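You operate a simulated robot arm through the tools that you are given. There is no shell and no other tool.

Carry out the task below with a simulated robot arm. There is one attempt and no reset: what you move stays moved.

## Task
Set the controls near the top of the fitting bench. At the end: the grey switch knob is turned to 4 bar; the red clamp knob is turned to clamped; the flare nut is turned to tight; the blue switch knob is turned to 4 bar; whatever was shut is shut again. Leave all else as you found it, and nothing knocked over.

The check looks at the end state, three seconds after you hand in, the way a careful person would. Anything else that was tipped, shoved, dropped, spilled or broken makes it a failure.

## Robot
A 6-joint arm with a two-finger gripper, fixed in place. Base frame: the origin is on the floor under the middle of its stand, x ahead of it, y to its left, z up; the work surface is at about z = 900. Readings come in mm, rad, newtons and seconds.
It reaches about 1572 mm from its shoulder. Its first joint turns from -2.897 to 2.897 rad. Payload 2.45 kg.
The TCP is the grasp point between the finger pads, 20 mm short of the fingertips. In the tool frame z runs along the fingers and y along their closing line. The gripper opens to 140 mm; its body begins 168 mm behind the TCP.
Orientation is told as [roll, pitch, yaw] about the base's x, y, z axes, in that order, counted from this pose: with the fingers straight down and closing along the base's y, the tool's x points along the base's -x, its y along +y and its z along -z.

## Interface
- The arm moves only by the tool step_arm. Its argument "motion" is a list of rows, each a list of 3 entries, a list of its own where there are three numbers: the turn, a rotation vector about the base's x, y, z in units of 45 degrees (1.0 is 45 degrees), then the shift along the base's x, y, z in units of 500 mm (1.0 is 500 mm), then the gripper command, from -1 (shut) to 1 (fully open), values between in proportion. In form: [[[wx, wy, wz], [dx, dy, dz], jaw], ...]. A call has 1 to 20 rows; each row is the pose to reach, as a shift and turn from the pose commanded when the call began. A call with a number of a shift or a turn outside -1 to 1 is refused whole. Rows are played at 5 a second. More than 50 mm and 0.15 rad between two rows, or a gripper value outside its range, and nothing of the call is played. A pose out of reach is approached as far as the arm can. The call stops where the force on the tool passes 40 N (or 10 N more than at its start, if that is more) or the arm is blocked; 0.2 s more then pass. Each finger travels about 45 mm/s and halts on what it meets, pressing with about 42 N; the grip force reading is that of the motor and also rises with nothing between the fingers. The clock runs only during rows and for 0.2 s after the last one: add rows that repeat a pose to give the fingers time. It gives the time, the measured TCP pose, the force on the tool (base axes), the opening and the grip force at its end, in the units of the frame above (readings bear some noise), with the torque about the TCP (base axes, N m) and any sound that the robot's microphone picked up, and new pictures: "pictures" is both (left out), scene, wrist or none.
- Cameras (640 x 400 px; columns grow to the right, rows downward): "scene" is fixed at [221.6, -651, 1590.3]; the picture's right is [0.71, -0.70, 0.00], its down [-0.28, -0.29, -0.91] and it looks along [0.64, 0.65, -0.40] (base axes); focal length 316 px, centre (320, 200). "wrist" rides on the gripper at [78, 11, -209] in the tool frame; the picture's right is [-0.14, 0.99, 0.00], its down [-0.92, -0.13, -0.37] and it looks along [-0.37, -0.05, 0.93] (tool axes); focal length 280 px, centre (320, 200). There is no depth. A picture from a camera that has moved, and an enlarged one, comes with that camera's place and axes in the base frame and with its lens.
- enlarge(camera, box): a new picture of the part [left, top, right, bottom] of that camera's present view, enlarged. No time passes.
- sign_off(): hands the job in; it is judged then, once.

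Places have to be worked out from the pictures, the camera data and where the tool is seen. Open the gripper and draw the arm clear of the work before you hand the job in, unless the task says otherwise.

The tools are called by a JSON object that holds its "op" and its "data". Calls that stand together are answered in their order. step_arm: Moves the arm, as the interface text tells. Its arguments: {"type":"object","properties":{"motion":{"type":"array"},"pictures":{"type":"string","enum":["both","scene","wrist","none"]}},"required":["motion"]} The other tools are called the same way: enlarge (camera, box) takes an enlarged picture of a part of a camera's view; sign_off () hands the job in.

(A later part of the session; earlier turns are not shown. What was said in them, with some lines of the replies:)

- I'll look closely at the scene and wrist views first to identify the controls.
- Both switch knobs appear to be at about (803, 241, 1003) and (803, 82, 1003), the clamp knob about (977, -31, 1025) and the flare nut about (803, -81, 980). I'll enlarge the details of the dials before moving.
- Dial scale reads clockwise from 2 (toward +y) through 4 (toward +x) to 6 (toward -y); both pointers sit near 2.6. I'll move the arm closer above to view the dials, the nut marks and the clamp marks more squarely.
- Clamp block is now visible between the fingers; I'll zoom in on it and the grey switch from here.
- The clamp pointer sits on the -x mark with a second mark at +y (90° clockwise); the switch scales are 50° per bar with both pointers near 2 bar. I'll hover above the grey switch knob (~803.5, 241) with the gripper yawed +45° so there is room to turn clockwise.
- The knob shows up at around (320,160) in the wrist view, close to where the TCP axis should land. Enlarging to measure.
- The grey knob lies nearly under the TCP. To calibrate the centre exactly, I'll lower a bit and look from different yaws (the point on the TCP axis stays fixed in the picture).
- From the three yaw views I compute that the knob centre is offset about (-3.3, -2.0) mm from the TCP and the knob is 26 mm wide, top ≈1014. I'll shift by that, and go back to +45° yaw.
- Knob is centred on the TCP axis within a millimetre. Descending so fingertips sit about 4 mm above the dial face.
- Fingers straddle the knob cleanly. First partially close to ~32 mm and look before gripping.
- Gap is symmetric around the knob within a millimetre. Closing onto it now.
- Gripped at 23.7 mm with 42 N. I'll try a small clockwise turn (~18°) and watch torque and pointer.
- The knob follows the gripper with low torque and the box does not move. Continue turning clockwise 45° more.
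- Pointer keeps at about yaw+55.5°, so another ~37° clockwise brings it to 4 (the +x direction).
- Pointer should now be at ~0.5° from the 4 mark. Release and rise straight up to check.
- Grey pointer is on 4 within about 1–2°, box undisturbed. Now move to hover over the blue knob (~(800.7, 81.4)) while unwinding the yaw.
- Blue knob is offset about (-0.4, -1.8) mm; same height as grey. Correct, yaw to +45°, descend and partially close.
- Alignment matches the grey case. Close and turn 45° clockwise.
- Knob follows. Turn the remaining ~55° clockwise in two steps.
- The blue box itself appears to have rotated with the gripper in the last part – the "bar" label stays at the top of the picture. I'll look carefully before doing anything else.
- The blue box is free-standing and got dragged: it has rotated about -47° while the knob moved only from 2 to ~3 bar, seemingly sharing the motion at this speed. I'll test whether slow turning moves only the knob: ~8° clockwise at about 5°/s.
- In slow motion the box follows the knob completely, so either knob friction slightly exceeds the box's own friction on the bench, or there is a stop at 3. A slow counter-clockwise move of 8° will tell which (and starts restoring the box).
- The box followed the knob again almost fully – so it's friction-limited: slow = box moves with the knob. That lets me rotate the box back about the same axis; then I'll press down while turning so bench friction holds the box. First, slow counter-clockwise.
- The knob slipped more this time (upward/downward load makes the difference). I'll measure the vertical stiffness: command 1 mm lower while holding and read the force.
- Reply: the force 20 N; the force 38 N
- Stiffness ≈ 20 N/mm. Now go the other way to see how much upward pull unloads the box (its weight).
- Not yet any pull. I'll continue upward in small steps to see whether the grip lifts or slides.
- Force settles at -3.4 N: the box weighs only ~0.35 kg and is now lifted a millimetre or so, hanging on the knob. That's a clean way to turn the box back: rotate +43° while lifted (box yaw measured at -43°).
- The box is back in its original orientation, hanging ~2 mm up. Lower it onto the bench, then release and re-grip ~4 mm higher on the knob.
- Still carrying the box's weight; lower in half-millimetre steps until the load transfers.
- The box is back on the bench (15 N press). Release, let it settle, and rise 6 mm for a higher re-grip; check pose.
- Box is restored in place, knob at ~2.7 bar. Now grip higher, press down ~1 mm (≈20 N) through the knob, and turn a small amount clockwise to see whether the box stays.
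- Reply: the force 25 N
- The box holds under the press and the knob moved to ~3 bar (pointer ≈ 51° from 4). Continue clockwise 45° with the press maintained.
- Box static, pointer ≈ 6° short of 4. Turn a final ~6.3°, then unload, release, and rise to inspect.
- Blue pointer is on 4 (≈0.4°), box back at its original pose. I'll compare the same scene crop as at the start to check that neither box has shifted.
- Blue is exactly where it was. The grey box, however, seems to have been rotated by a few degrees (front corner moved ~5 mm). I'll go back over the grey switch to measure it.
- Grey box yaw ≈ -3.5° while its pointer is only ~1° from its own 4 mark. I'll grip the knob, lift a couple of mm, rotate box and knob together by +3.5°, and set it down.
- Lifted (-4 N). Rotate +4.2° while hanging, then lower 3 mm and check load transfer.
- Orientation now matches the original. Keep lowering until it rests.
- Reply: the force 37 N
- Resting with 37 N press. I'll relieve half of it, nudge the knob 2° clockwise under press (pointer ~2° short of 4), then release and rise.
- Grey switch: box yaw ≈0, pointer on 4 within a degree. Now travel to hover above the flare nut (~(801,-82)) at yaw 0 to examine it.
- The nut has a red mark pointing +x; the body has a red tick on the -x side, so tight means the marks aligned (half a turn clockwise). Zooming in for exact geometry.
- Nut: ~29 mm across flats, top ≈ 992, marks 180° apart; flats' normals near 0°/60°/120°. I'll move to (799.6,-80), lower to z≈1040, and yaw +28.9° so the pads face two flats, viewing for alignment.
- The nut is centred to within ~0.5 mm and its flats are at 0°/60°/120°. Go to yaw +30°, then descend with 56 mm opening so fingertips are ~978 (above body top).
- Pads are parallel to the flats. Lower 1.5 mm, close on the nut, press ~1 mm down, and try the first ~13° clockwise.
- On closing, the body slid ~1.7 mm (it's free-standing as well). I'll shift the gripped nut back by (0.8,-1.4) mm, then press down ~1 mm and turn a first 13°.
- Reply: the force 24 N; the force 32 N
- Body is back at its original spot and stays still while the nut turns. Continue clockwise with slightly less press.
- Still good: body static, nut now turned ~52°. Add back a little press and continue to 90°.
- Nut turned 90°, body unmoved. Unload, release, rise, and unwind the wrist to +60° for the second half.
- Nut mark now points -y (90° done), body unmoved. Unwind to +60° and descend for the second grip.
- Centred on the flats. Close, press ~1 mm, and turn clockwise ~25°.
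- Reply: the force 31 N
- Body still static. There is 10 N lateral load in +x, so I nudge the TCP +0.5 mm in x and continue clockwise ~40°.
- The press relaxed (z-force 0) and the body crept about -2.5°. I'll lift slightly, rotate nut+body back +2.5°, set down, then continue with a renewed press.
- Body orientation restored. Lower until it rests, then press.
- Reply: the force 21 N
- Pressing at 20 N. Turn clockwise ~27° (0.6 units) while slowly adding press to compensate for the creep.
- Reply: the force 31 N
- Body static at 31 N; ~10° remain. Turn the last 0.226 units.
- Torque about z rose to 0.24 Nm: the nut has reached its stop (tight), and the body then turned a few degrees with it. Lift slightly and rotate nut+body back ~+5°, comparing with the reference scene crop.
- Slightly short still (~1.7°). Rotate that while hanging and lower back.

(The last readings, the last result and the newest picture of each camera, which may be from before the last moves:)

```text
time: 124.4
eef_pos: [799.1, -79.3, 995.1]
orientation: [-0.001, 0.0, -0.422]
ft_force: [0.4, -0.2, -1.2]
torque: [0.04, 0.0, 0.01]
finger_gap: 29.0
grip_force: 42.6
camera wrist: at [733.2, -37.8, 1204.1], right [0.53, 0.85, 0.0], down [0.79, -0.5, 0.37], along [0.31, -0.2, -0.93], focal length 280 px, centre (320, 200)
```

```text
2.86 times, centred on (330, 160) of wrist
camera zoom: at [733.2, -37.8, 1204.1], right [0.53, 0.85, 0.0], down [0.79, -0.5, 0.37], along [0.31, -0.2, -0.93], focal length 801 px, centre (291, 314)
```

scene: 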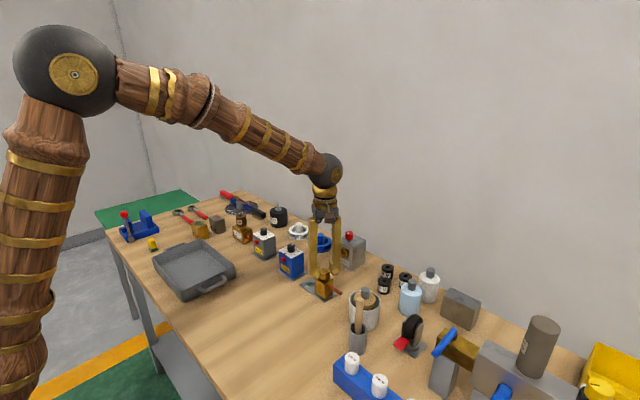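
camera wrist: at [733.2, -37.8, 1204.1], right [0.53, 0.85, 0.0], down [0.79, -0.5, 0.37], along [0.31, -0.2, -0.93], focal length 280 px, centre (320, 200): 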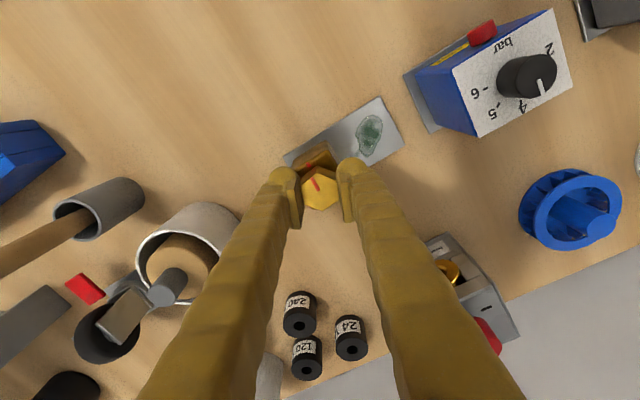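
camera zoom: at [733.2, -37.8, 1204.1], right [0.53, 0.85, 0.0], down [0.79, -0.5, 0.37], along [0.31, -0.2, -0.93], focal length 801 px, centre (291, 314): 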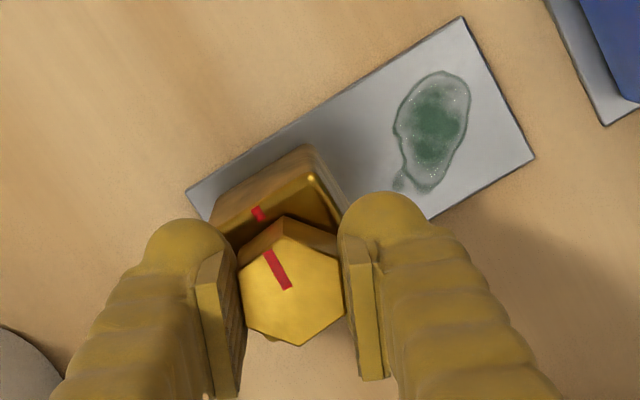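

Body is back on its original spot. To confirm the nut is really against its stop, I press ~20 N and apply a further 2° clockwise while reading the torque.

{"op": "step_arm", "data": {"motion": [[[0, 0, 0], [0, 0, -0.001], -1], [[0, 0, 0], [0, 0, -0.002], -1], [[0, 0, 0], [0, 0, -0.0025], -1], [[0, 0, 0], [0, 0, -0.0025], -1]], "pictures": "none"}}

{"op": "step_arm", "data": {"motion": [[[0, 0, -0.02], [0, 0, 0], -1], [[0, 0, -0.04], [0, 0, 0], -1], [[0, 0, -0.05], [0, 0, 0], -1], [[0, 0, -0.05], [0, 0, 0], -1]], "pictures": "none"}}

```text
time: 125.4
eef_pos: [801.4, -80.8, 995.3]
orientation: [0.002, -0.002, -0.424]
ft_force: [-4.3, 2.6, 31.8]
torque: [0.04, 0.01, 0.02]
finger_gap: 28.8
grip_force: 41.5
```

```text
time: 126.4
eef_pos: [799.9, -80.7, 995.6]
orientation: [0.003, -0.001, -0.462]
ft_force: [7.3, 3.1, 24.6]
torque: [-0.07, -0.38, 0.48]
finger_gap: 28.6
grip_force: 41.7
```

Torque jumped to 0.48 Nm – the nut is hard against its stop, i.e. tight. Relieve the torque, unload, release and rise, then check.

{"op": "step_arm", "data": {"motion": [[[0, 0, 0.03], [0, 0, 0], -1], [[0, 0, 0.05], [0, 0, 0], -1], [[0, 0, 0.05], [0, 0, 0.001], -1], [[0, 0, 0.05], [0, 0, 0.002], -1], [[0, 0, 0.05], [0, 0, 0.0024], -0.8], [[0, 0, 0.05], [0, 0, 0.0024], -0.5], [[0, 0, 0.05], [0, 0, 0.0024], -0.2], [[0, 0, 0.05], [0, 0, 0.0024], -0.2], [[0, 0, 0.05], [0, 0, 0.04], -0.2], [[0, 0, 0.05], [0, 0, 0.09], -0.2], [[0, 0, 0.05], [0, 0, 0.09], -0.2]], "pictures": "both"}}

{"op": "enlarge", "data": {"camera": "scene", "box": [300, 250, 350, 310]}}

{"op": "enlarge", "data": {"camera": "wrist", "box": [270, 100, 370, 200]}}

```text
time: 128.8
eef_pos: [799.0, -80.6, 1039.2]
orientation: [-0.001, 0.001, -0.423]
ft_force: [0.6, 0.3, -0.3]
torque: [0.02, -0.01, 0.0]
finger_gap: 55.9
grip_force: 0.0
camera wrist: at [733.2, -37.2, 1248.0], right [0.53, 0.85, 0.0], down [0.79, -0.5, 0.37], along [0.31, -0.2, -0.93], focal length 280 px, centre (320, 200)
```

scene: 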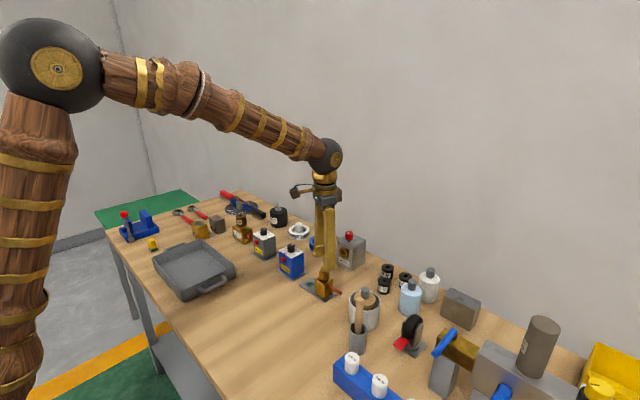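
wrist: 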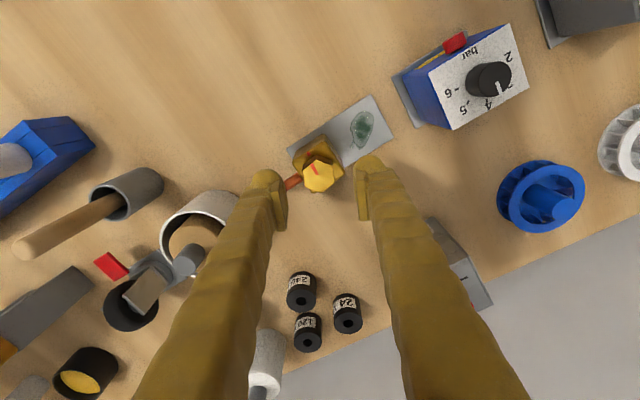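

```text
6.67 times, centred on (325, 280) of scene
camera zoom: at [221.6, -651.0, 1590.3], right [0.71, -0.7, 0.0], down [-0.28, -0.29, -0.91], along [0.64, 0.65, -0.4], focal length 2108 px, centre (287, -333)
```

zoom: 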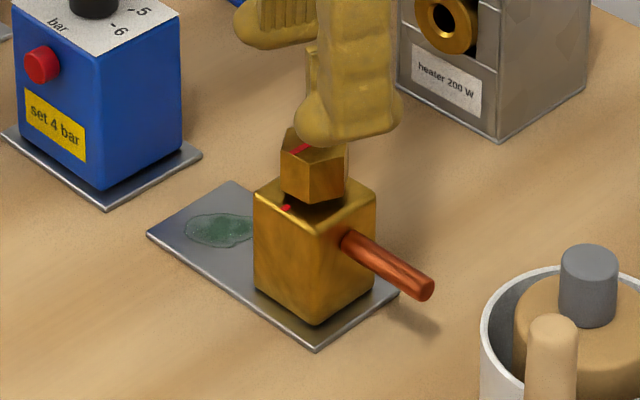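

```text
4.00 times, centred on (320, 150) of wrist
camera zoom: at [733.2, -37.2, 1248.0], right [0.53, 0.85, 0.0], down [0.79, -0.5, 0.37], along [0.31, -0.2, -0.93], focal length 1122 px, centre (320, 400)
```

zoom: 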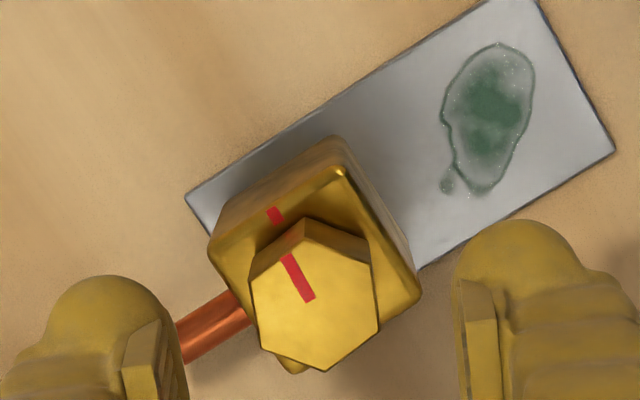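

Flare nut is tight (marks aligned), body at its original place. Now rise and go over the clamp knob (~(978.5,-30), top ≈1035), hovering at z≈1085.

{"op": "step_arm", "data": {"motion": [[[0, 0, 0.05], [0, 0, 0.07], -0.2], [[0, 0, 0.15], [0.02, 0.006, 0.14], -0.2], [[0, 0, 0.25], [0.08, 0.024, 0.16], -0.2], [[0, 0, 0.37], [0.14, 0.042, 0.16], -0.2], [[0, 0, 0.49], [0.21, 0.062, 0.16], -0.2], [[0, 0, 0.61], [0.28, 0.082, 0.16], -0.2], [[0, 0, 0.73], [0.34, 0.1, 0.14], -0.2], [[0, 0, 0.85], [0.3567, 0.104, 0.11], -0.2], [[0, 0, 0.95], [0.3567, 0.104, 0.09], -0.2], [[0, 0, 1.0], [0.3567, 0.104, 0.09], -0.2], [[0, 0, 1.0], [0.3567, 0.104, 0.09], -0.2]], "pictures": "both"}}

{"op": "enlarge", "data": {"camera": "wrist", "box": [270, 100, 370, 200]}}

{"op": "enlarge", "data": {"camera": "scene", "box": [325, 222, 375, 277]}}

```text
time: 131.2
eef_pos: [978.1, -28.3, 1083.4]
orientation: [0.001, 0.0, 0.364]
ft_force: [-0.7, -0.5, 0.5]
torque: [-0.01, 0.0, -0.02]
finger_gap: 56.1
grip_force: 0.0
camera wrist: at [902.1, -45.6, 1292.5], right [-0.22, 0.97, 0.0], down [0.91, 0.21, 0.37], along [0.36, 0.08, -0.93], focal length 280 px, centre (320, 200)
```

scene: 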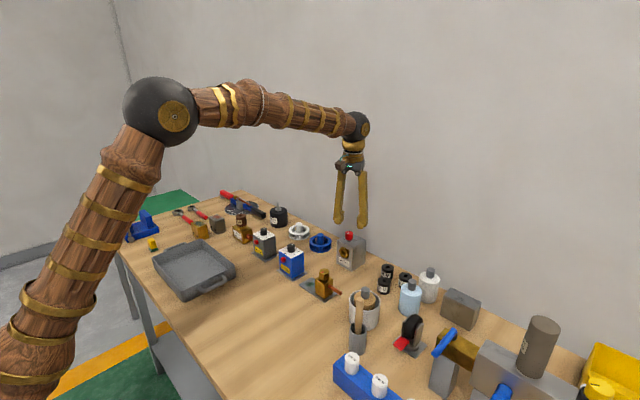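
wrist: 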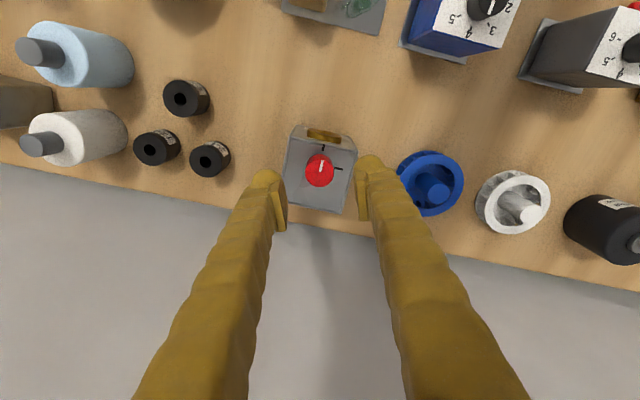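

```text
4.00 times, centred on (320, 150) of wrist
camera zoom: at [902.1, -45.6, 1292.5], right [-0.22, 0.97, 0.0], down [0.91, 0.21, 0.37], along [0.36, 0.08, -0.93], focal length 1122 px, centre (320, 400)
```

zoom: 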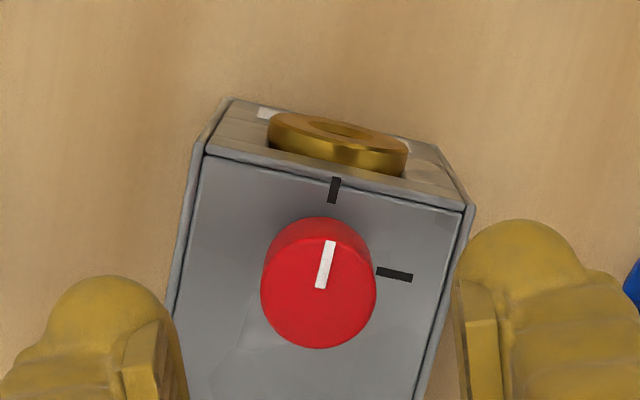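

```text
7.27 times, centred on (350, 250) of scene
camera zoom: at [221.6, -651.0, 1590.3], right [0.71, -0.7, 0.0], down [-0.28, -0.29, -0.91], along [0.64, 0.65, -0.4], focal length 2300 px, centre (102, -160)
```

zoom: 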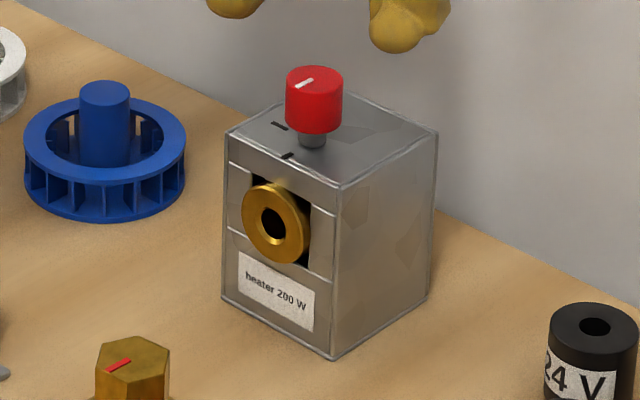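

Knob is at about (975.5,-31.2); pointer at -x mark, the other mark at +y. Correct the position, yaw to +45° and look again.

{"op": "step_arm", "data": {"motion": [[[0, 0, 0.13], [-0.006, -0.0024, 0], -0.2], [[0, 0, 0.26], [-0.006, -0.0024, 0], -0.2], [[0, 0, 0.4], [-0.006, -0.0024, 0], -0.2], [[0, 0, 0.538], [-0.006, -0.0024, 0], -0.2], [[0, 0, 0.538], [-0.006, -0.0024, 0], -0.2]], "pictures": "wrist"}}

{"op": "enlarge", "data": {"camera": "wrist", "box": [270, 100, 370, 200]}}

```text
time: 132.4
eef_pos: [974.7, -30.3, 1083.6]
orientation: [0.002, -0.002, 0.785]
ft_force: [0.6, 0.2, 0.0]
torque: [-0.02, -0.01, 0.02]
finger_gap: 56.1
grip_force: 0.1
camera wrist: at [912.8, -77.0, 1292.8], right [-0.6, 0.8, 0.0], down [0.74, 0.56, 0.37], along [0.29, 0.22, -0.93], focal length 280 px, centre (320, 200)
```

wrist: 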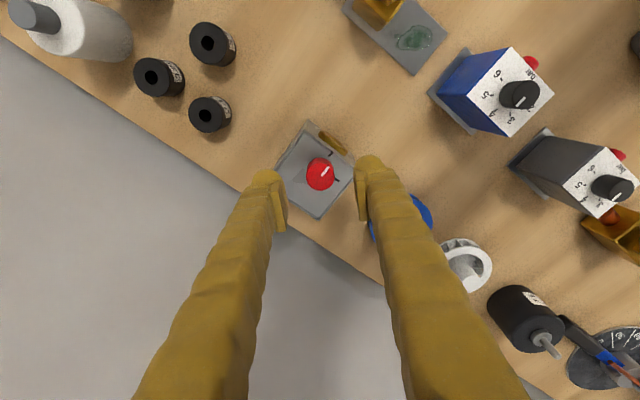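

```text
4.00 times, centred on (320, 150) of wrist
camera zoom: at [912.8, -77.0, 1292.8], right [-0.6, 0.8, 0.0], down [0.74, 0.56, 0.37], along [0.29, 0.22, -0.93], focal length 1122 px, centre (320, 400)
```

zoom: 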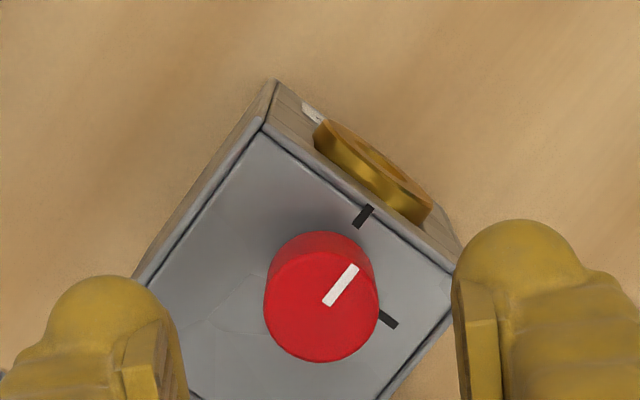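

Centred. Descend 48 mm (tips ≈1017, above the block top at ~1000) and partly close.

{"op": "step_arm", "data": {"motion": [[[0, 0, 0], [0, 0, -0.03], -0.2], [[0, 0, 0], [0, 0, -0.06], -0.2], [[0, 0, 0], [0, 0, -0.085], -0.2], [[0, 0, 0], [0, 0, -0.096], -0.2], [[0, 0, 0], [0, 0, -0.096], -0.4], [[0, 0, 0], [0, 0, -0.096], -0.5], [[0, 0, 0], [0, 0, -0.096], -0.5]], "pictures": "both"}}

{"op": "enlarge", "data": {"camera": "wrist", "box": [260, 130, 380, 230]}}

{"op": "enlarge", "data": {"camera": "scene", "box": [325, 222, 375, 277]}}

```text
time: 134.0
eef_pos: [974.4, -30.7, 1035.4]
orientation: [0.002, -0.001, 0.783]
ft_force: [0.3, -0.2, -0.2]
torque: [0.03, 0.03, 0.0]
finger_gap: 35.1
grip_force: 0.1
camera wrist: at [912.5, -76.8, 1244.8], right [-0.6, 0.8, 0.0], down [0.74, 0.56, 0.37], along [0.29, 0.22, -0.93], focal length 280 px, centre (320, 200)
```

scene: 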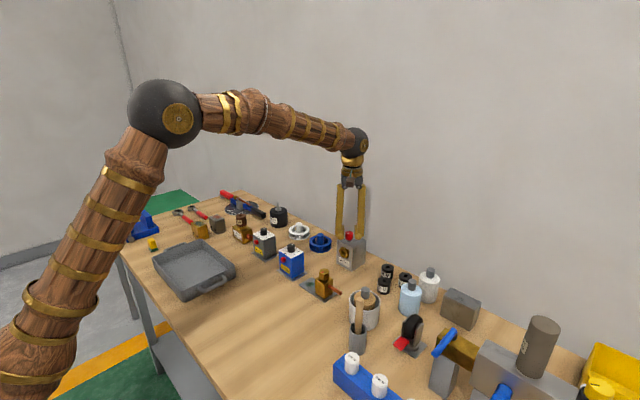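
wrist: 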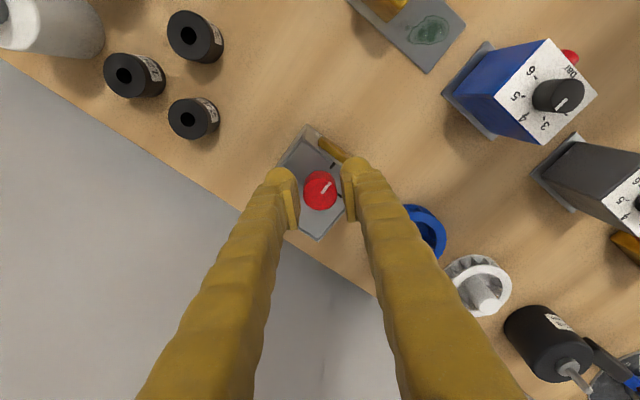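

```text
4.00 times, centred on (320, 180) of wrist
camera zoom: at [912.5, -76.8, 1244.8], right [-0.6, 0.8, 0.0], down [0.74, 0.56, 0.37], along [0.29, 0.22, -0.93], focal length 1122 px, centre (320, 280)
```

zoom: 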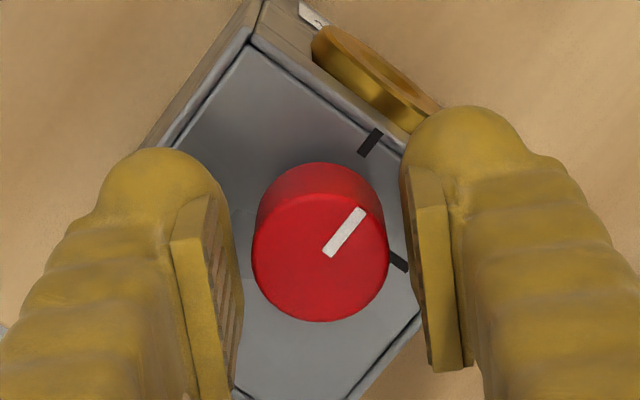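

```text
7.27 times, centred on (350, 250) of scene
camera zoom: at [221.6, -651.0, 1590.3], right [0.71, -0.7, 0.0], down [-0.28, -0.29, -0.91], along [0.64, 0.65, -0.4], focal length 2300 px, centre (102, -160)
```

zoom: 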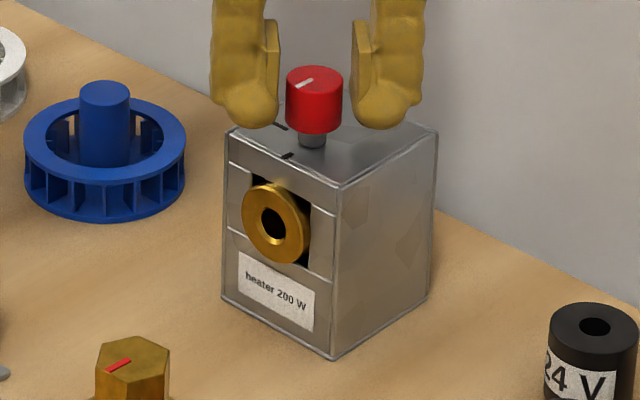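

Nicely centred, fingertips clear of the block. Close, press ~1 mm, and try 13° clockwise.

{"op": "step_arm", "data": {"motion": [[[0, 0, 0], [0, 0, 0], -0.57], [[0, 0, 0], [0, 0, 0], -0.65], [[0, 0, 0], [0, 0, 0], -1], [[0, 0, 0], [0, 0, 0], -1], [[0, 0, 0], [0, 0, -0.001], -1], [[0, 0, 0], [0, 0, -0.002], -1], [[0, 0, -0.05], [0, 0, -0.002], -1], [[0, 0, -0.1], [0, 0, -0.002], -1], [[0, 0, -0.15], [0, 0, -0.002], -1], [[0, 0, -0.2], [0, 0, -0.002], -1], [[0, 0, -0.25], [0, 0, -0.002], -1], [[0, 0, -0.3], [0, 0, -0.002], -1]], "pictures": "wrist"}}

{"op": "enlarge", "data": {"camera": "wrist", "box": [260, 130, 380, 230]}}

{"op": "enlarge", "data": {"camera": "scene", "box": [325, 222, 375, 277]}}

```text
time: 136.6
eef_pos: [975.4, -31.7, 1035.5]
orientation: [0.0, -0.001, 0.548]
ft_force: [-6.3, 3.1, 23.3]
torque: [0.04, 0.07, 0.0]
finger_gap: 26.0
grip_force: 41.7
camera wrist: at [903.1, -60.8, 1244.5], right [-0.4, 0.92, 0.0], down [0.85, 0.37, 0.37], along [0.34, 0.15, -0.93], focal length 280 px, centre (320, 200)
```

wrist: 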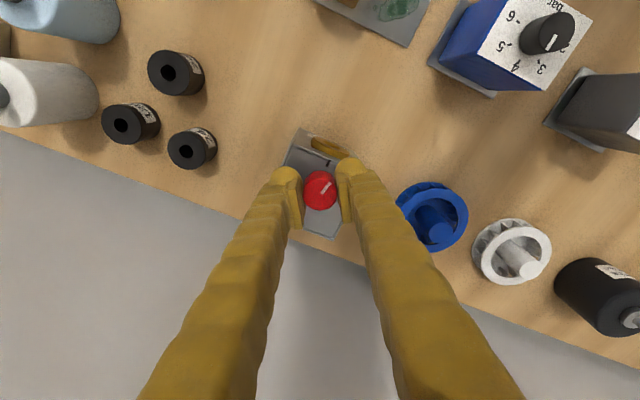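

```text
4.00 times, centred on (320, 180) of wrist
camera zoom: at [903.1, -60.8, 1244.5], right [-0.4, 0.92, 0.0], down [0.85, 0.37, 0.37], along [0.34, 0.15, -0.93], focal length 1122 px, centre (320, 280)
```

zoom: 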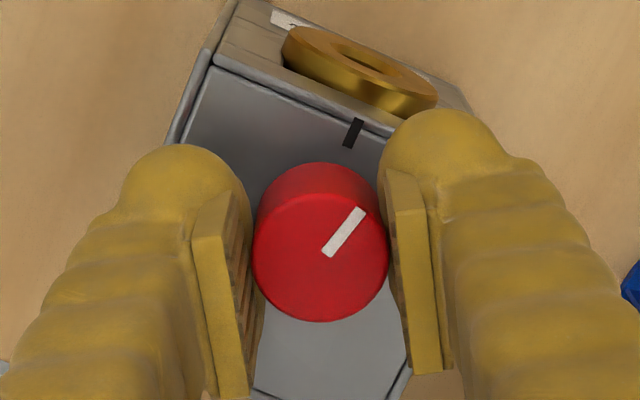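

```text
7.27 times, centred on (350, 250) of scene
camera zoom: at [221.6, -651.0, 1590.3], right [0.71, -0.7, 0.0], down [-0.28, -0.29, -0.91], along [0.64, 0.65, -0.4], focal length 2300 px, centre (102, -160)
```

zoom: 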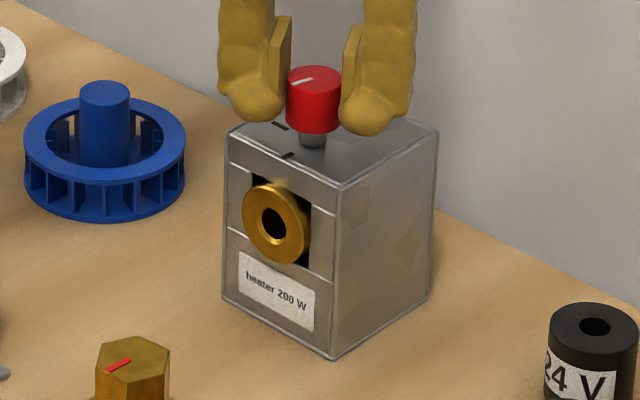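

Knob turned 13.5°, block unmoved. Continue ~38° with slowly increasing press.

{"op": "step_arm", "data": {"motion": [[[0, 0, -0.05], [0, 0, -0.0001], -1], [[0, 0, -0.1], [0, 0, -0.0002], -1], [[0, 0, -0.15], [0, 0, -0.0003], -1], [[0, 0, -0.2], [0, 0, -0.0004], -1], [[0, 0, -0.25], [0, 0, -0.0005], -1], [[0, 0, -0.3], [0, 0, -0.0005], -1], [[0, 0, -0.35], [0, 0, -0.0006], -1], [[0, 0, -0.4], [0, 0, -0.0007], -1], [[0, 0, -0.45], [0, 0, -0.0008], -1], [[0, 0, -0.5], [0, 0, -0.0009], -1], [[0, 0, -0.55], [0, 0, -0.001], -1], [[0, 0, -0.6], [0, 0, -0.001], -1], [[0, 0, -0.65], [0, 0, -0.0011], -1], [[0, 0, -0.7], [0, 0, -0.0012], -1], [[0, 0, -0.75], [0, 0, -0.0013], -1], [[0, 0, -0.8], [0, 0, -0.0014], -1], [[0, 0, -0.85], [0, 0, -0.0015], -1]], "pictures": "wrist"}}

{"op": "enlarge", "data": {"camera": "wrist", "box": [260, 130, 380, 230]}}

{"op": "enlarge", "data": {"camera": "scene", "box": [325, 222, 375, 277]}}

```text
time: 140.2
eef_pos: [974.8, -30.9, 1035.7]
orientation: [0.0, 0.0, -0.117]
ft_force: [0.2, 2.6, 34.5]
torque: [0.04, 0.11, -0.01]
finger_gap: 26.1
grip_force: 41.8
camera wrist: at [898.9, -9.4, 1243.6], right [0.25, 0.97, 0.0], down [0.9, -0.24, 0.37], along [0.36, -0.09, -0.93], focal length 280 px, centre (320, 200)
```

wrist: 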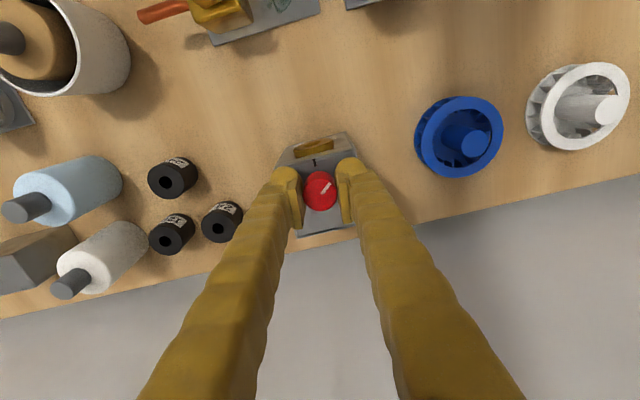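

```text
4.00 times, centred on (320, 180) of wrist
camera zoom: at [898.9, -9.4, 1243.6], right [0.25, 0.97, 0.0], down [0.9, -0.24, 0.37], along [0.36, -0.09, -0.93], focal length 1122 px, centre (320, 280)
```

zoom: 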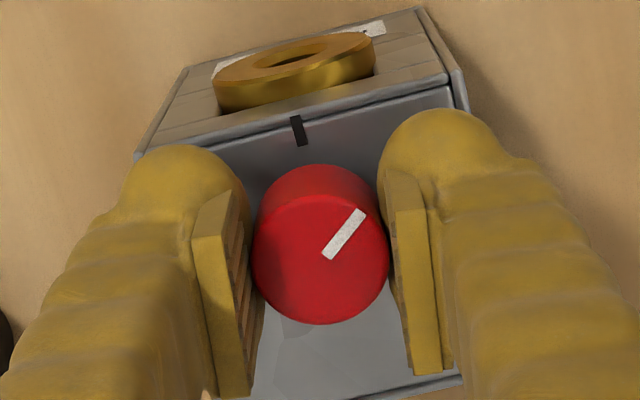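

```text
7.27 times, centred on (350, 250) of scene
camera zoom: at [221.6, -651.0, 1590.3], right [0.71, -0.7, 0.0], down [-0.28, -0.29, -0.91], along [0.64, 0.65, -0.4], focal length 2300 px, centre (102, -160)
```

zoom: 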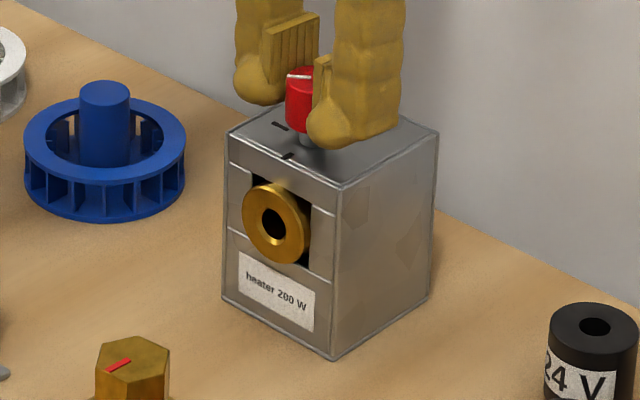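

Block unmoved, pointer ≈ 129°. Relieve slightly and continue ~34° toward the +y mark.

{"op": "step_arm", "data": {"motion": [[[0, 0, -0.03], [0, 0, 0.0006], -1], [[0, 0, -0.08], [0, 0, 0.0008], -1], [[0, 0, -0.13], [0, 0, 0.0008], -1], [[0, 0, -0.18], [0, 0, 0.0007], -1], [[0, 0, -0.23], [0, 0, 0.0006], -1], [[0, 0, -0.28], [0, 0, 0.0005], -1], [[0, 0, -0.33], [0, 0, 0.0005], -1], [[0, 0, -0.38], [0, 0, 0.0004], -1], [[0, 0, -0.43], [0, 0, 0.0003], -1], [[0, 0, -0.48], [0, 0, 0.0002], -1], [[0, 0, -0.53], [0, 0, 0.0002], -1], [[0, 0, -0.58], [0, 0, 0.0001], -1], [[0, 0, -0.63], [0, 0, 0.0], -1], [[0, 0, -0.68], [0, 0, 0.0], -1], [[0, 0, -0.73], [0, 0, 0.0], -1], [[0, 0, -0.76], [0, 0, 0.0], -1]], "pictures": "wrist"}}

{"op": "enlarge", "data": {"camera": "wrist", "box": [260, 130, 380, 230]}}

{"op": "enlarge", "data": {"camera": "scene", "box": [325, 222, 375, 277]}}

```text
time: 143.6
eef_pos: [975.0, -30.7, 1035.2]
orientation: [0.002, 0.0, -0.716]
ft_force: [-5.6, -1.4, 14.2]
torque: [-0.09, 0.06, 0.04]
finger_gap: 26.0
grip_force: 42.0
camera wrist: at [923.6, 30.0, 1243.3], right [0.75, 0.66, 0.0], down [0.61, -0.7, 0.37], along [0.24, -0.28, -0.93], focal length 280 px, centre (320, 200)
```

wrist: 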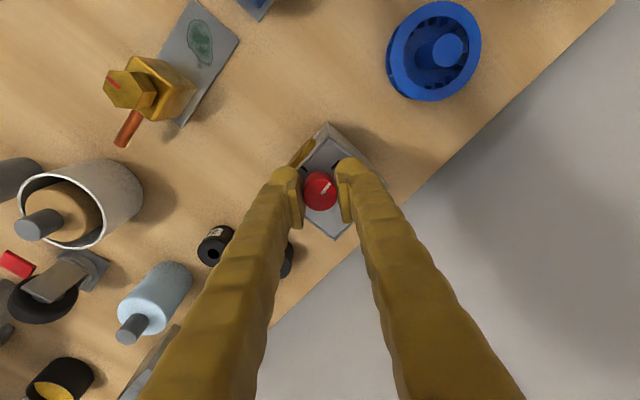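

```text
4.00 times, centred on (320, 180) of wrist
camera zoom: at [923.6, 30.0, 1243.3], right [0.75, 0.66, 0.0], down [0.61, -0.7, 0.37], along [0.24, -0.28, -0.93], focal length 1122 px, centre (320, 280)
```

zoom: 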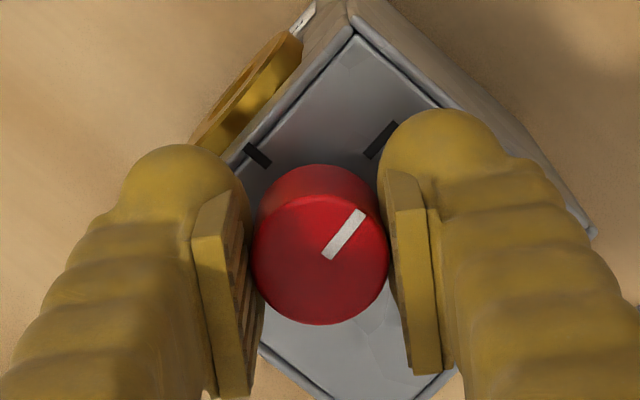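

```text
7.27 times, centred on (350, 250) of scene
camera zoom: at [221.6, -651.0, 1590.3], right [0.71, -0.7, 0.0], down [-0.28, -0.29, -0.91], along [0.64, 0.65, -0.4], focal length 2300 px, centre (102, -160)
```

zoom: 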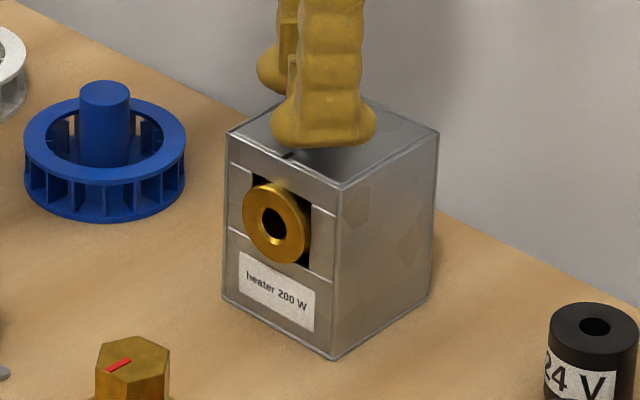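

Pointer ≈ 94.5°, no stop yet (torque 0.04), block unmoved. Turn the last ~4.5°.

{"op": "step_arm", "data": {"motion": [[[0, 0, -0.03], [0, 0, -0.0003], -1], [[0, 0, -0.06], [0, 0, -0.0005], -1], [[0, 0, -0.09], [0, 0, -0.0005], -1], [[0, 0, -0.1], [0, 0, -0.0005], -1], [[0, 0, -0.1], [0, 0, -0.0005], -1]], "pictures": "wrist"}}

{"op": "enlarge", "data": {"camera": "wrist", "box": [260, 130, 380, 230]}}

{"op": "enlarge", "data": {"camera": "scene", "box": [325, 222, 375, 277]}}

```text
time: 144.8
eef_pos: [975.4, -30.3, 1034.4]
orientation: [0.003, -0.003, -0.795]
ft_force: [3.7, -4.2, 18.9]
torque: [-0.14, -0.23, 0.03]
finger_gap: 25.8
grip_force: 42.0
camera wrist: at [928.1, 34.0, 1243.1], right [0.8, 0.6, 0.0], down [0.55, -0.75, 0.37], along [0.22, -0.3, -0.93], focal length 280 px, centre (320, 200)
```

wrist: 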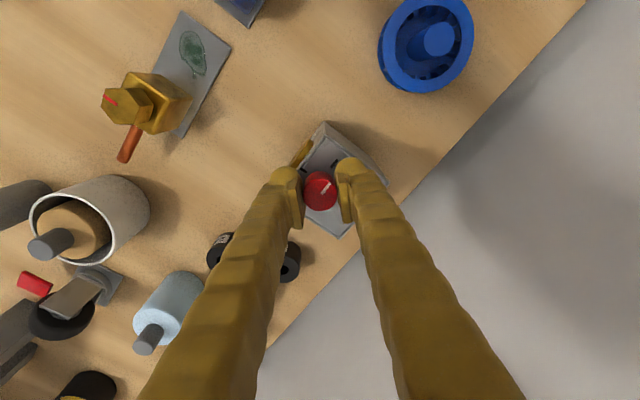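

```text
4.00 times, centred on (320, 180) of wrist
camera zoom: at [928.1, 34.0, 1243.1], right [0.8, 0.6, 0.0], down [0.55, -0.75, 0.37], along [0.22, -0.3, -0.93], focal length 1122 px, centre (320, 280)
```

zoom: 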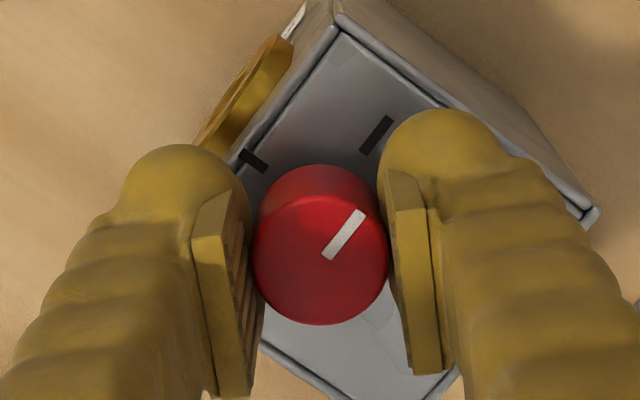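

```text
7.27 times, centred on (350, 250) of scene
camera zoom: at [221.6, -651.0, 1590.3], right [0.71, -0.7, 0.0], down [-0.28, -0.29, -0.91], along [0.64, 0.65, -0.4], focal length 2300 px, centre (102, -160)
```

zoom: 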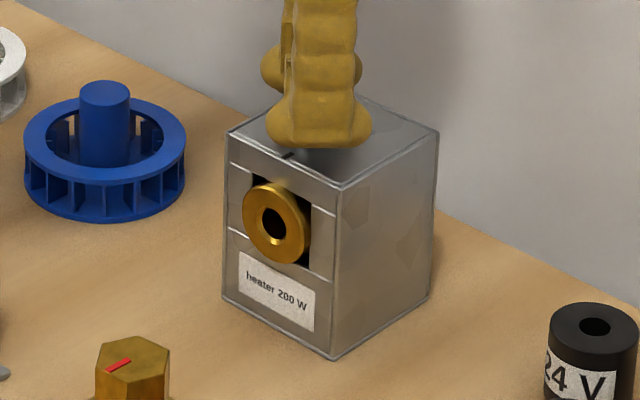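

The pointer is now parallel with the +y mark (≈90.8°). Unload, release and rise to check.

{"op": "step_arm", "data": {"motion": [[[0, 0, 0], [0, 0, 0.001], -1], [[0, 0, 0], [0, 0, 0.0018], -0.8], [[0, 0, 0], [0, 0, 0.0018], -0.5], [[0, 0, 0], [0, 0, 0.0018], -0.2], [[0, 0, 0], [0, 0, 0.0018], -0.2], [[0, 0, 0], [0, 0, 0.05], -0.2], [[0, 0, 0], [0, 0, 0.1], -0.2], [[0, 0, 0], [0, 0, 0.1], -0.2]], "pictures": "both"}}

{"op": "enlarge", "data": {"camera": "wrist", "box": [270, 100, 370, 200]}}

{"op": "enlarge", "data": {"camera": "scene", "box": [325, 222, 375, 277]}}

```text
time: 146.6
eef_pos: [975.0, -30.3, 1083.0]
orientation: [0.001, 0.001, -0.794]
ft_force: [-0.4, -0.2, 0.4]
torque: [0.0, -0.02, -0.01]
finger_gap: 56.0
grip_force: 0.1
camera wrist: at [928.0, 34.5, 1292.6], right [0.8, 0.6, 0.0], down [0.55, -0.75, 0.37], along [0.22, -0.3, -0.93], focal length 280 px, centre (320, 200)
```

scene: 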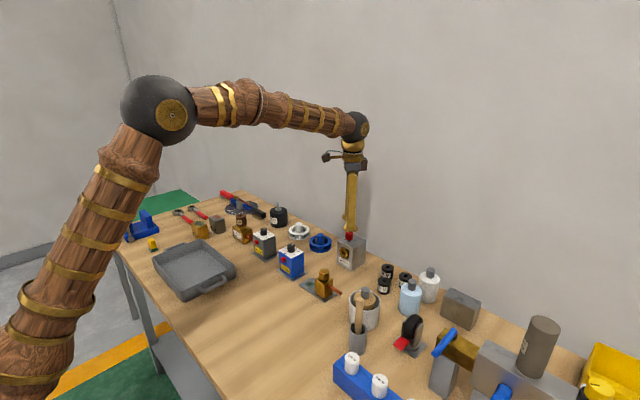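
wrist: 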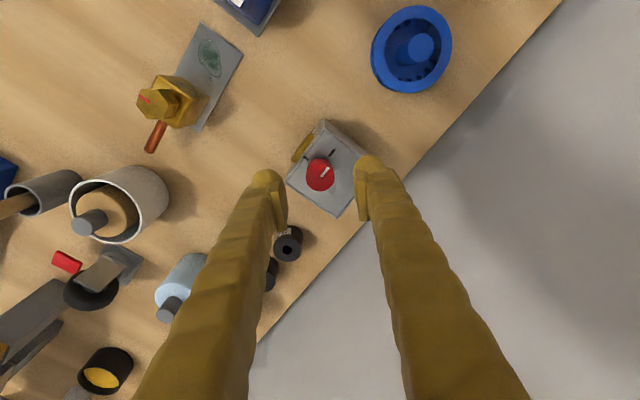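

```text
4.00 times, centred on (320, 150) of wrist
camera zoom: at [928.0, 34.5, 1292.6], right [0.8, 0.6, 0.0], down [0.55, -0.75, 0.37], along [0.22, -0.3, -0.93], focal length 1122 px, centre (320, 400)
```

zoom: 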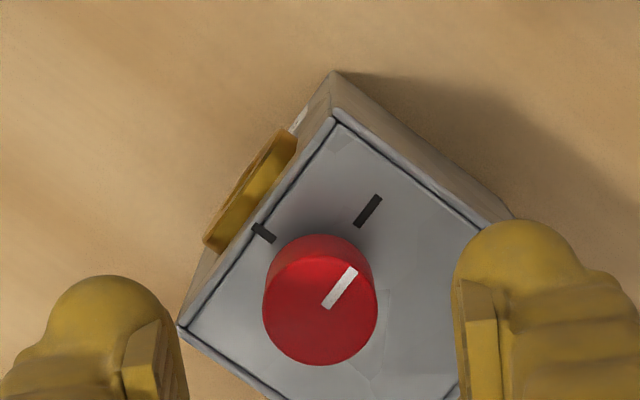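

```text
7.27 times, centred on (350, 250) of scene
camera zoom: at [221.6, -651.0, 1590.3], right [0.71, -0.7, 0.0], down [-0.28, -0.29, -0.91], along [0.64, 0.65, -0.4], focal length 2300 px, centre (102, -160)
```

zoom: 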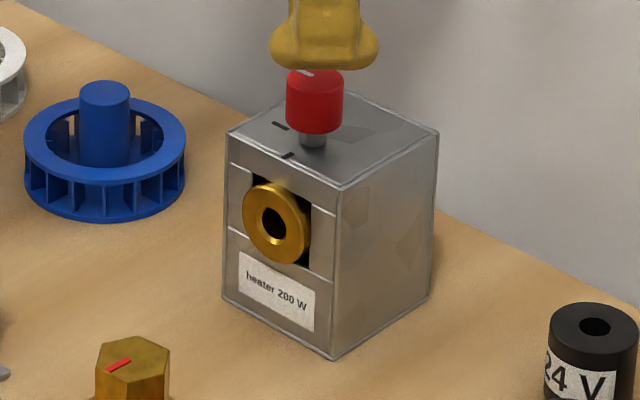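

The clamp pointer lies on the +y (clamped) mark, block unmoved. Now retreat upward and back to a clear pose for a full check.

{"op": "step_arm", "data": {"motion": [[[0, 0, 0], [0, 0, 0.08], -0.2], [[0, 0, 0.05], [0, 0, 0.16], -0.2], [[0, 0, 0.1], [0, 0, 0.24], -0.2], [[0, 0, 0.15], [0, 0, 0.3], -0.2], [[0, 0, 0.25], [-0.061, 0.04, 0.33], -0.2], [[0, 0, 0.35], [-0.122, 0.08, 0.36], -0.2], [[0, 0, 0.45], [-0.183, 0.12, 0.39], -0.2], [[0, 0, 0.55], [-0.244, 0.16, 0.42], -0.2], [[0, 0, 0.65], [-0.305, 0.2, 0.45], -0.2], [[0, 0, 0.75], [-0.366, 0.24, 0.48], -0.2], [[0, 0, 0.85], [-0.427, 0.28, 0.51], -0.2], [[0, 0, 0.92], [-0.488, 0.32, 0.54], 0.1], [[0, 0, 1.0], [-0.549, 0.36, 0.56], 0.5], [[0, 0, 1.0], [-0.61, 0.4, 0.577], 1.0], [[0, 0, 1.0], [-0.61, 0.4, 0.577], 1.0], [[0, 0, 1.0], [-0.61, 0.4, 0.577], 1.0]], "pictures": "both"}}

{"op": "enlarge", "data": {"camera": "scene", "box": [220, 190, 380, 310]}}

{"op": "enlarge", "data": {"camera": "wrist", "box": [220, 130, 420, 290]}}

{"op": "enlarge", "data": {"camera": "scene", "box": [245, 220, 310, 285]}}

{"op": "enlarge", "data": {"camera": "scene", "box": [310, 222, 375, 305]}}

```text
time: 150.0
eef_pos: [669.4, 170.0, 1372.8]
orientation: [0.001, 0.001, -0.01]
ft_force: [-0.4, 0.5, 1.4]
torque: [-0.02, 0.02, 0.03]
finger_gap: 140.0
grip_force: 0.1
camera wrist: at [592.4, 183.2, 1581.8], right [0.15, 0.99, 0.0], down [0.92, -0.14, 0.37], along [0.36, -0.05, -0.93], focal length 280 px, centre (320, 200)
```

scene: 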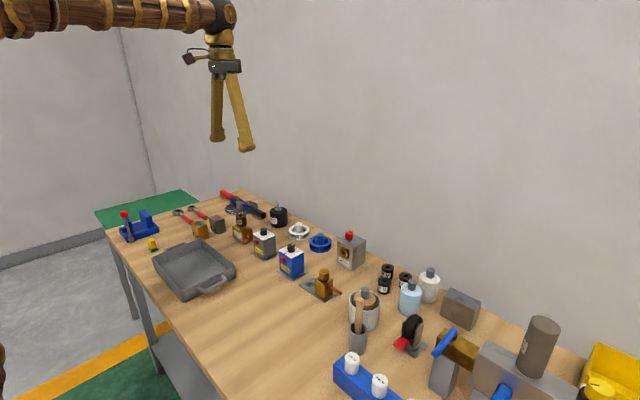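
wrist: 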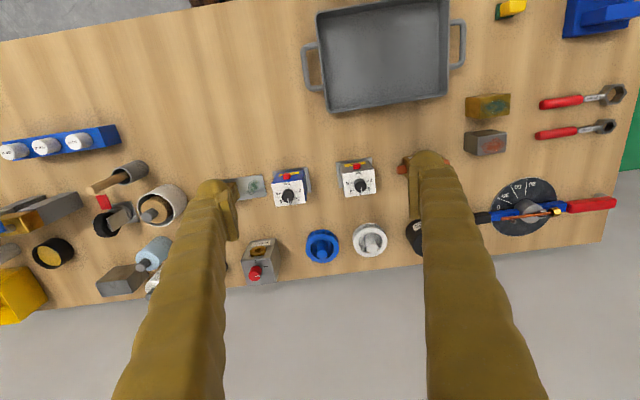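

```text
3.33 times, centred on (300, 250) of scene
camera zoom: at [221.6, -651.0, 1590.3], right [0.71, -0.7, 0.0], down [-0.28, -0.29, -0.91], along [0.64, 0.65, -0.4], focal length 1054 px, centre (387, 33)
```

zoom: 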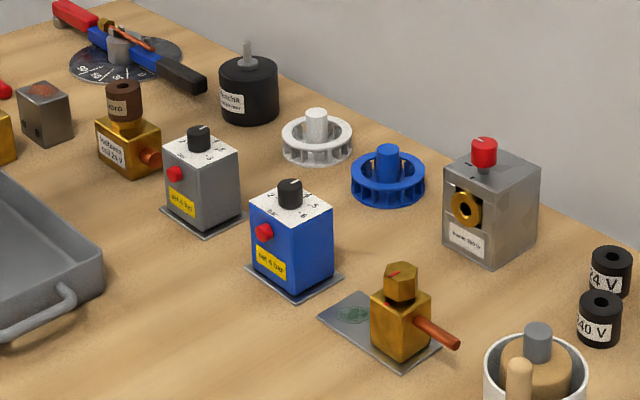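

```text
2.50 times, centred on (320, 210) of wrist
camera zoom: at [592.4, 183.2, 1581.8], right [0.15, 0.99, 0.0], down [0.92, -0.14, 0.37], along [0.36, -0.05, -0.93], focal length 701 px, centre (320, 175)
```

zoom: 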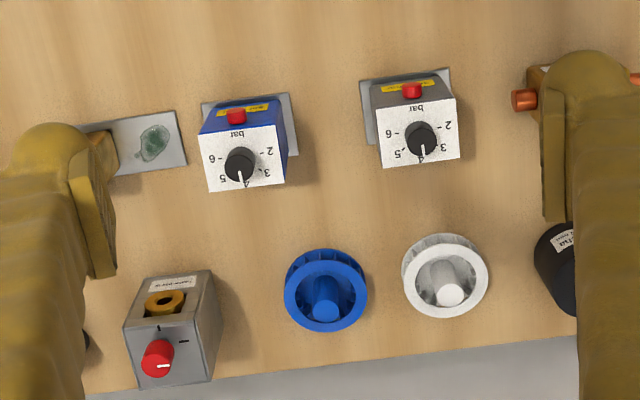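

```text
6.15 times, centred on (278, 252) of scene
camera zoom: at [221.6, -651.0, 1590.3], right [0.71, -0.7, 0.0], down [-0.28, -0.29, -0.91], along [0.64, 0.65, -0.4], focal length 1946 px, centre (582, -123)
```

zoom: 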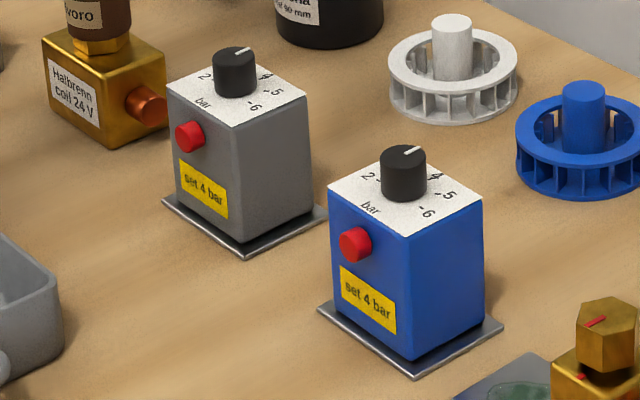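

```text
4.82 times, centred on (342, 264) of scene
camera zoom: at [221.6, -651.0, 1590.3], right [0.71, -0.7, 0.0], down [-0.28, -0.29, -0.91], along [0.64, 0.65, -0.4], focal length 1524 px, centre (212, -106)
```

zoom: 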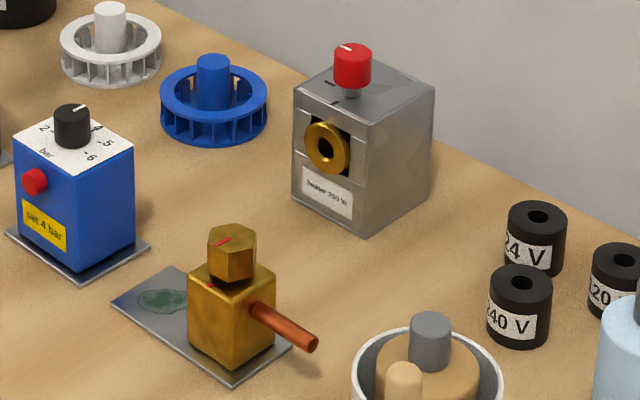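

All four controls look set and everything else in place. One last close look at the dials, clamp and nut before handing in.

{"op": "enlarge", "data": {"camera": "wrist", "box": [330, 150, 390, 200]}}

{"op": "enlarge", "data": {"camera": "wrist", "box": [260, 155, 320, 215]}}

{"op": "enlarge", "data": {"camera": "wrist", "box": [230, 225, 300, 295]}}

{"op": "enlarge", "data": {"camera": "scene", "box": [300, 260, 350, 305]}}

```text
8.00 times, centred on (360, 175) of wrist
camera zoom: at [592.4, 183.2, 1581.8], right [0.15, 0.99, 0.0], down [0.92, -0.14, 0.37], along [0.36, -0.05, -0.93], focal length 2243 px, centre (0, 400)
```

zoom: 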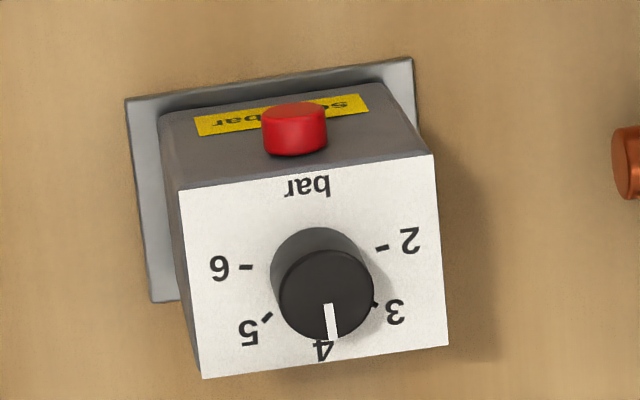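

```text
6.67 times, centred on (290, 185) of wrist
camera zoom: at [592.4, 183.2, 1581.8], right [0.15, 0.99, 0.0], down [0.92, -0.14, 0.37], along [0.36, -0.05, -0.93], focal length 1869 px, centre (520, 300)
```

zoom: 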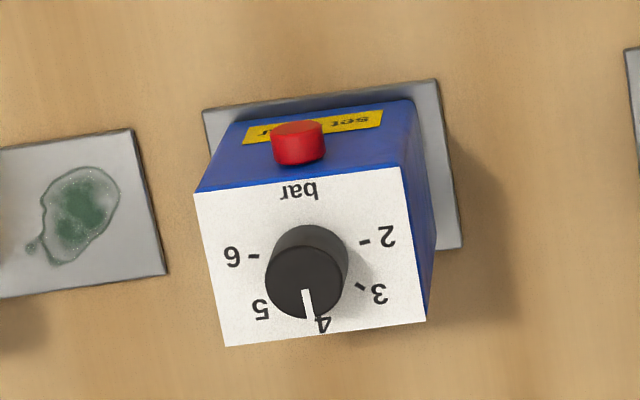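

```text
5.71 times, centred on (265, 260) of wrist
camera zoom: at [592.4, 183.2, 1581.8], right [0.15, 0.99, 0.0], down [0.92, -0.14, 0.37], along [0.36, -0.05, -0.93], focal length 1602 px, centre (634, -143)
```

zoom: 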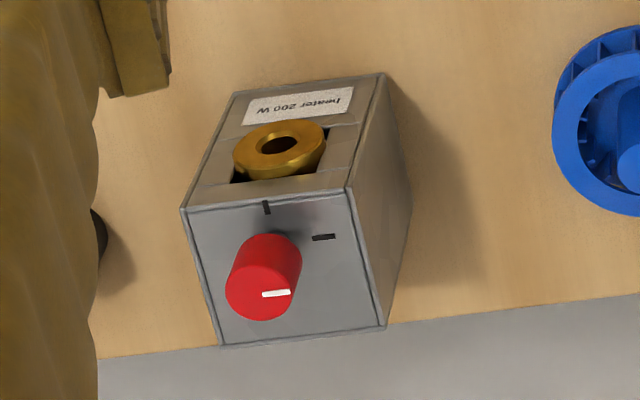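

```text
8.89 times, centred on (325, 282) of scene
camera zoom: at [221.6, -651.0, 1590.3], right [0.71, -0.7, 0.0], down [-0.28, -0.29, -0.91], along [0.64, 0.65, -0.4], focal length 2811 px, centre (276, -533)
```

zoom: 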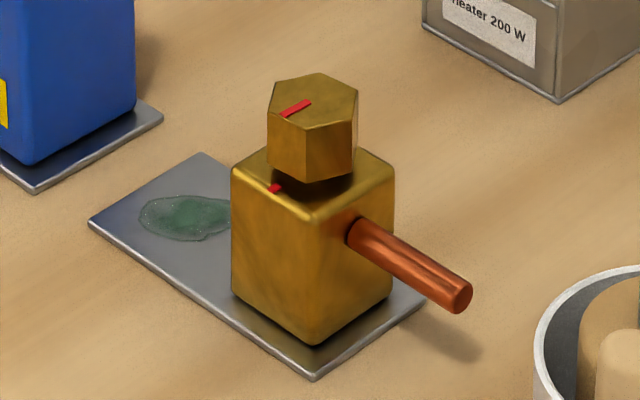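

Both pointers read 4 bar, the clamp pointer is on the clamped mark, and the nut's mark points at the body mark with the nut against its stop. The boxes are back at their original positions and the arm is clear with the gripper open, so I'm handing in.

{"op": "sign_off", "data": {}}

```text
The job is handed in.
```

I set all four controls, moved the arm clear with the gripper open, and handed the job in.

| Control | End state |
|---|---|
| Grey switch knob | On the 4 bar mark, within about 1° |
| Blue switch knob | On the 4 bar mark, within about 1° |
| Red clamp knob | Turned 90° clockwise onto the second mark |
| Flare nut | Turned clockwise onto its stop, marks aligned |

- **Devices moved during the job:** Both switches and the flare fitting stand loose on the bench and turned or slid while I worked. The blue switch swung about 47° before I noticed. I lifted each slightly by its knob or nut and set it back.
- **Where they ended up:** The blue switch and the fitting match the starting pictures. The grey switch is straight again but may sit 2–3 mm from where it started.
- **Clamp position:** The two clamp marks have no labels. I took the second mark as "clamped" because the knob started on the other one and clockwise tightens. I felt no stop there.
- **Flare nut:** I confirmed it was tight by pushing about 2° further. The torque jumped to 0.48 N m, so it is hard against its stop.
- **Shut items and the rest:** I opened nothing, so nothing needed shutting again. In the last pictures nothing is knocked over and nothing else looks moved.
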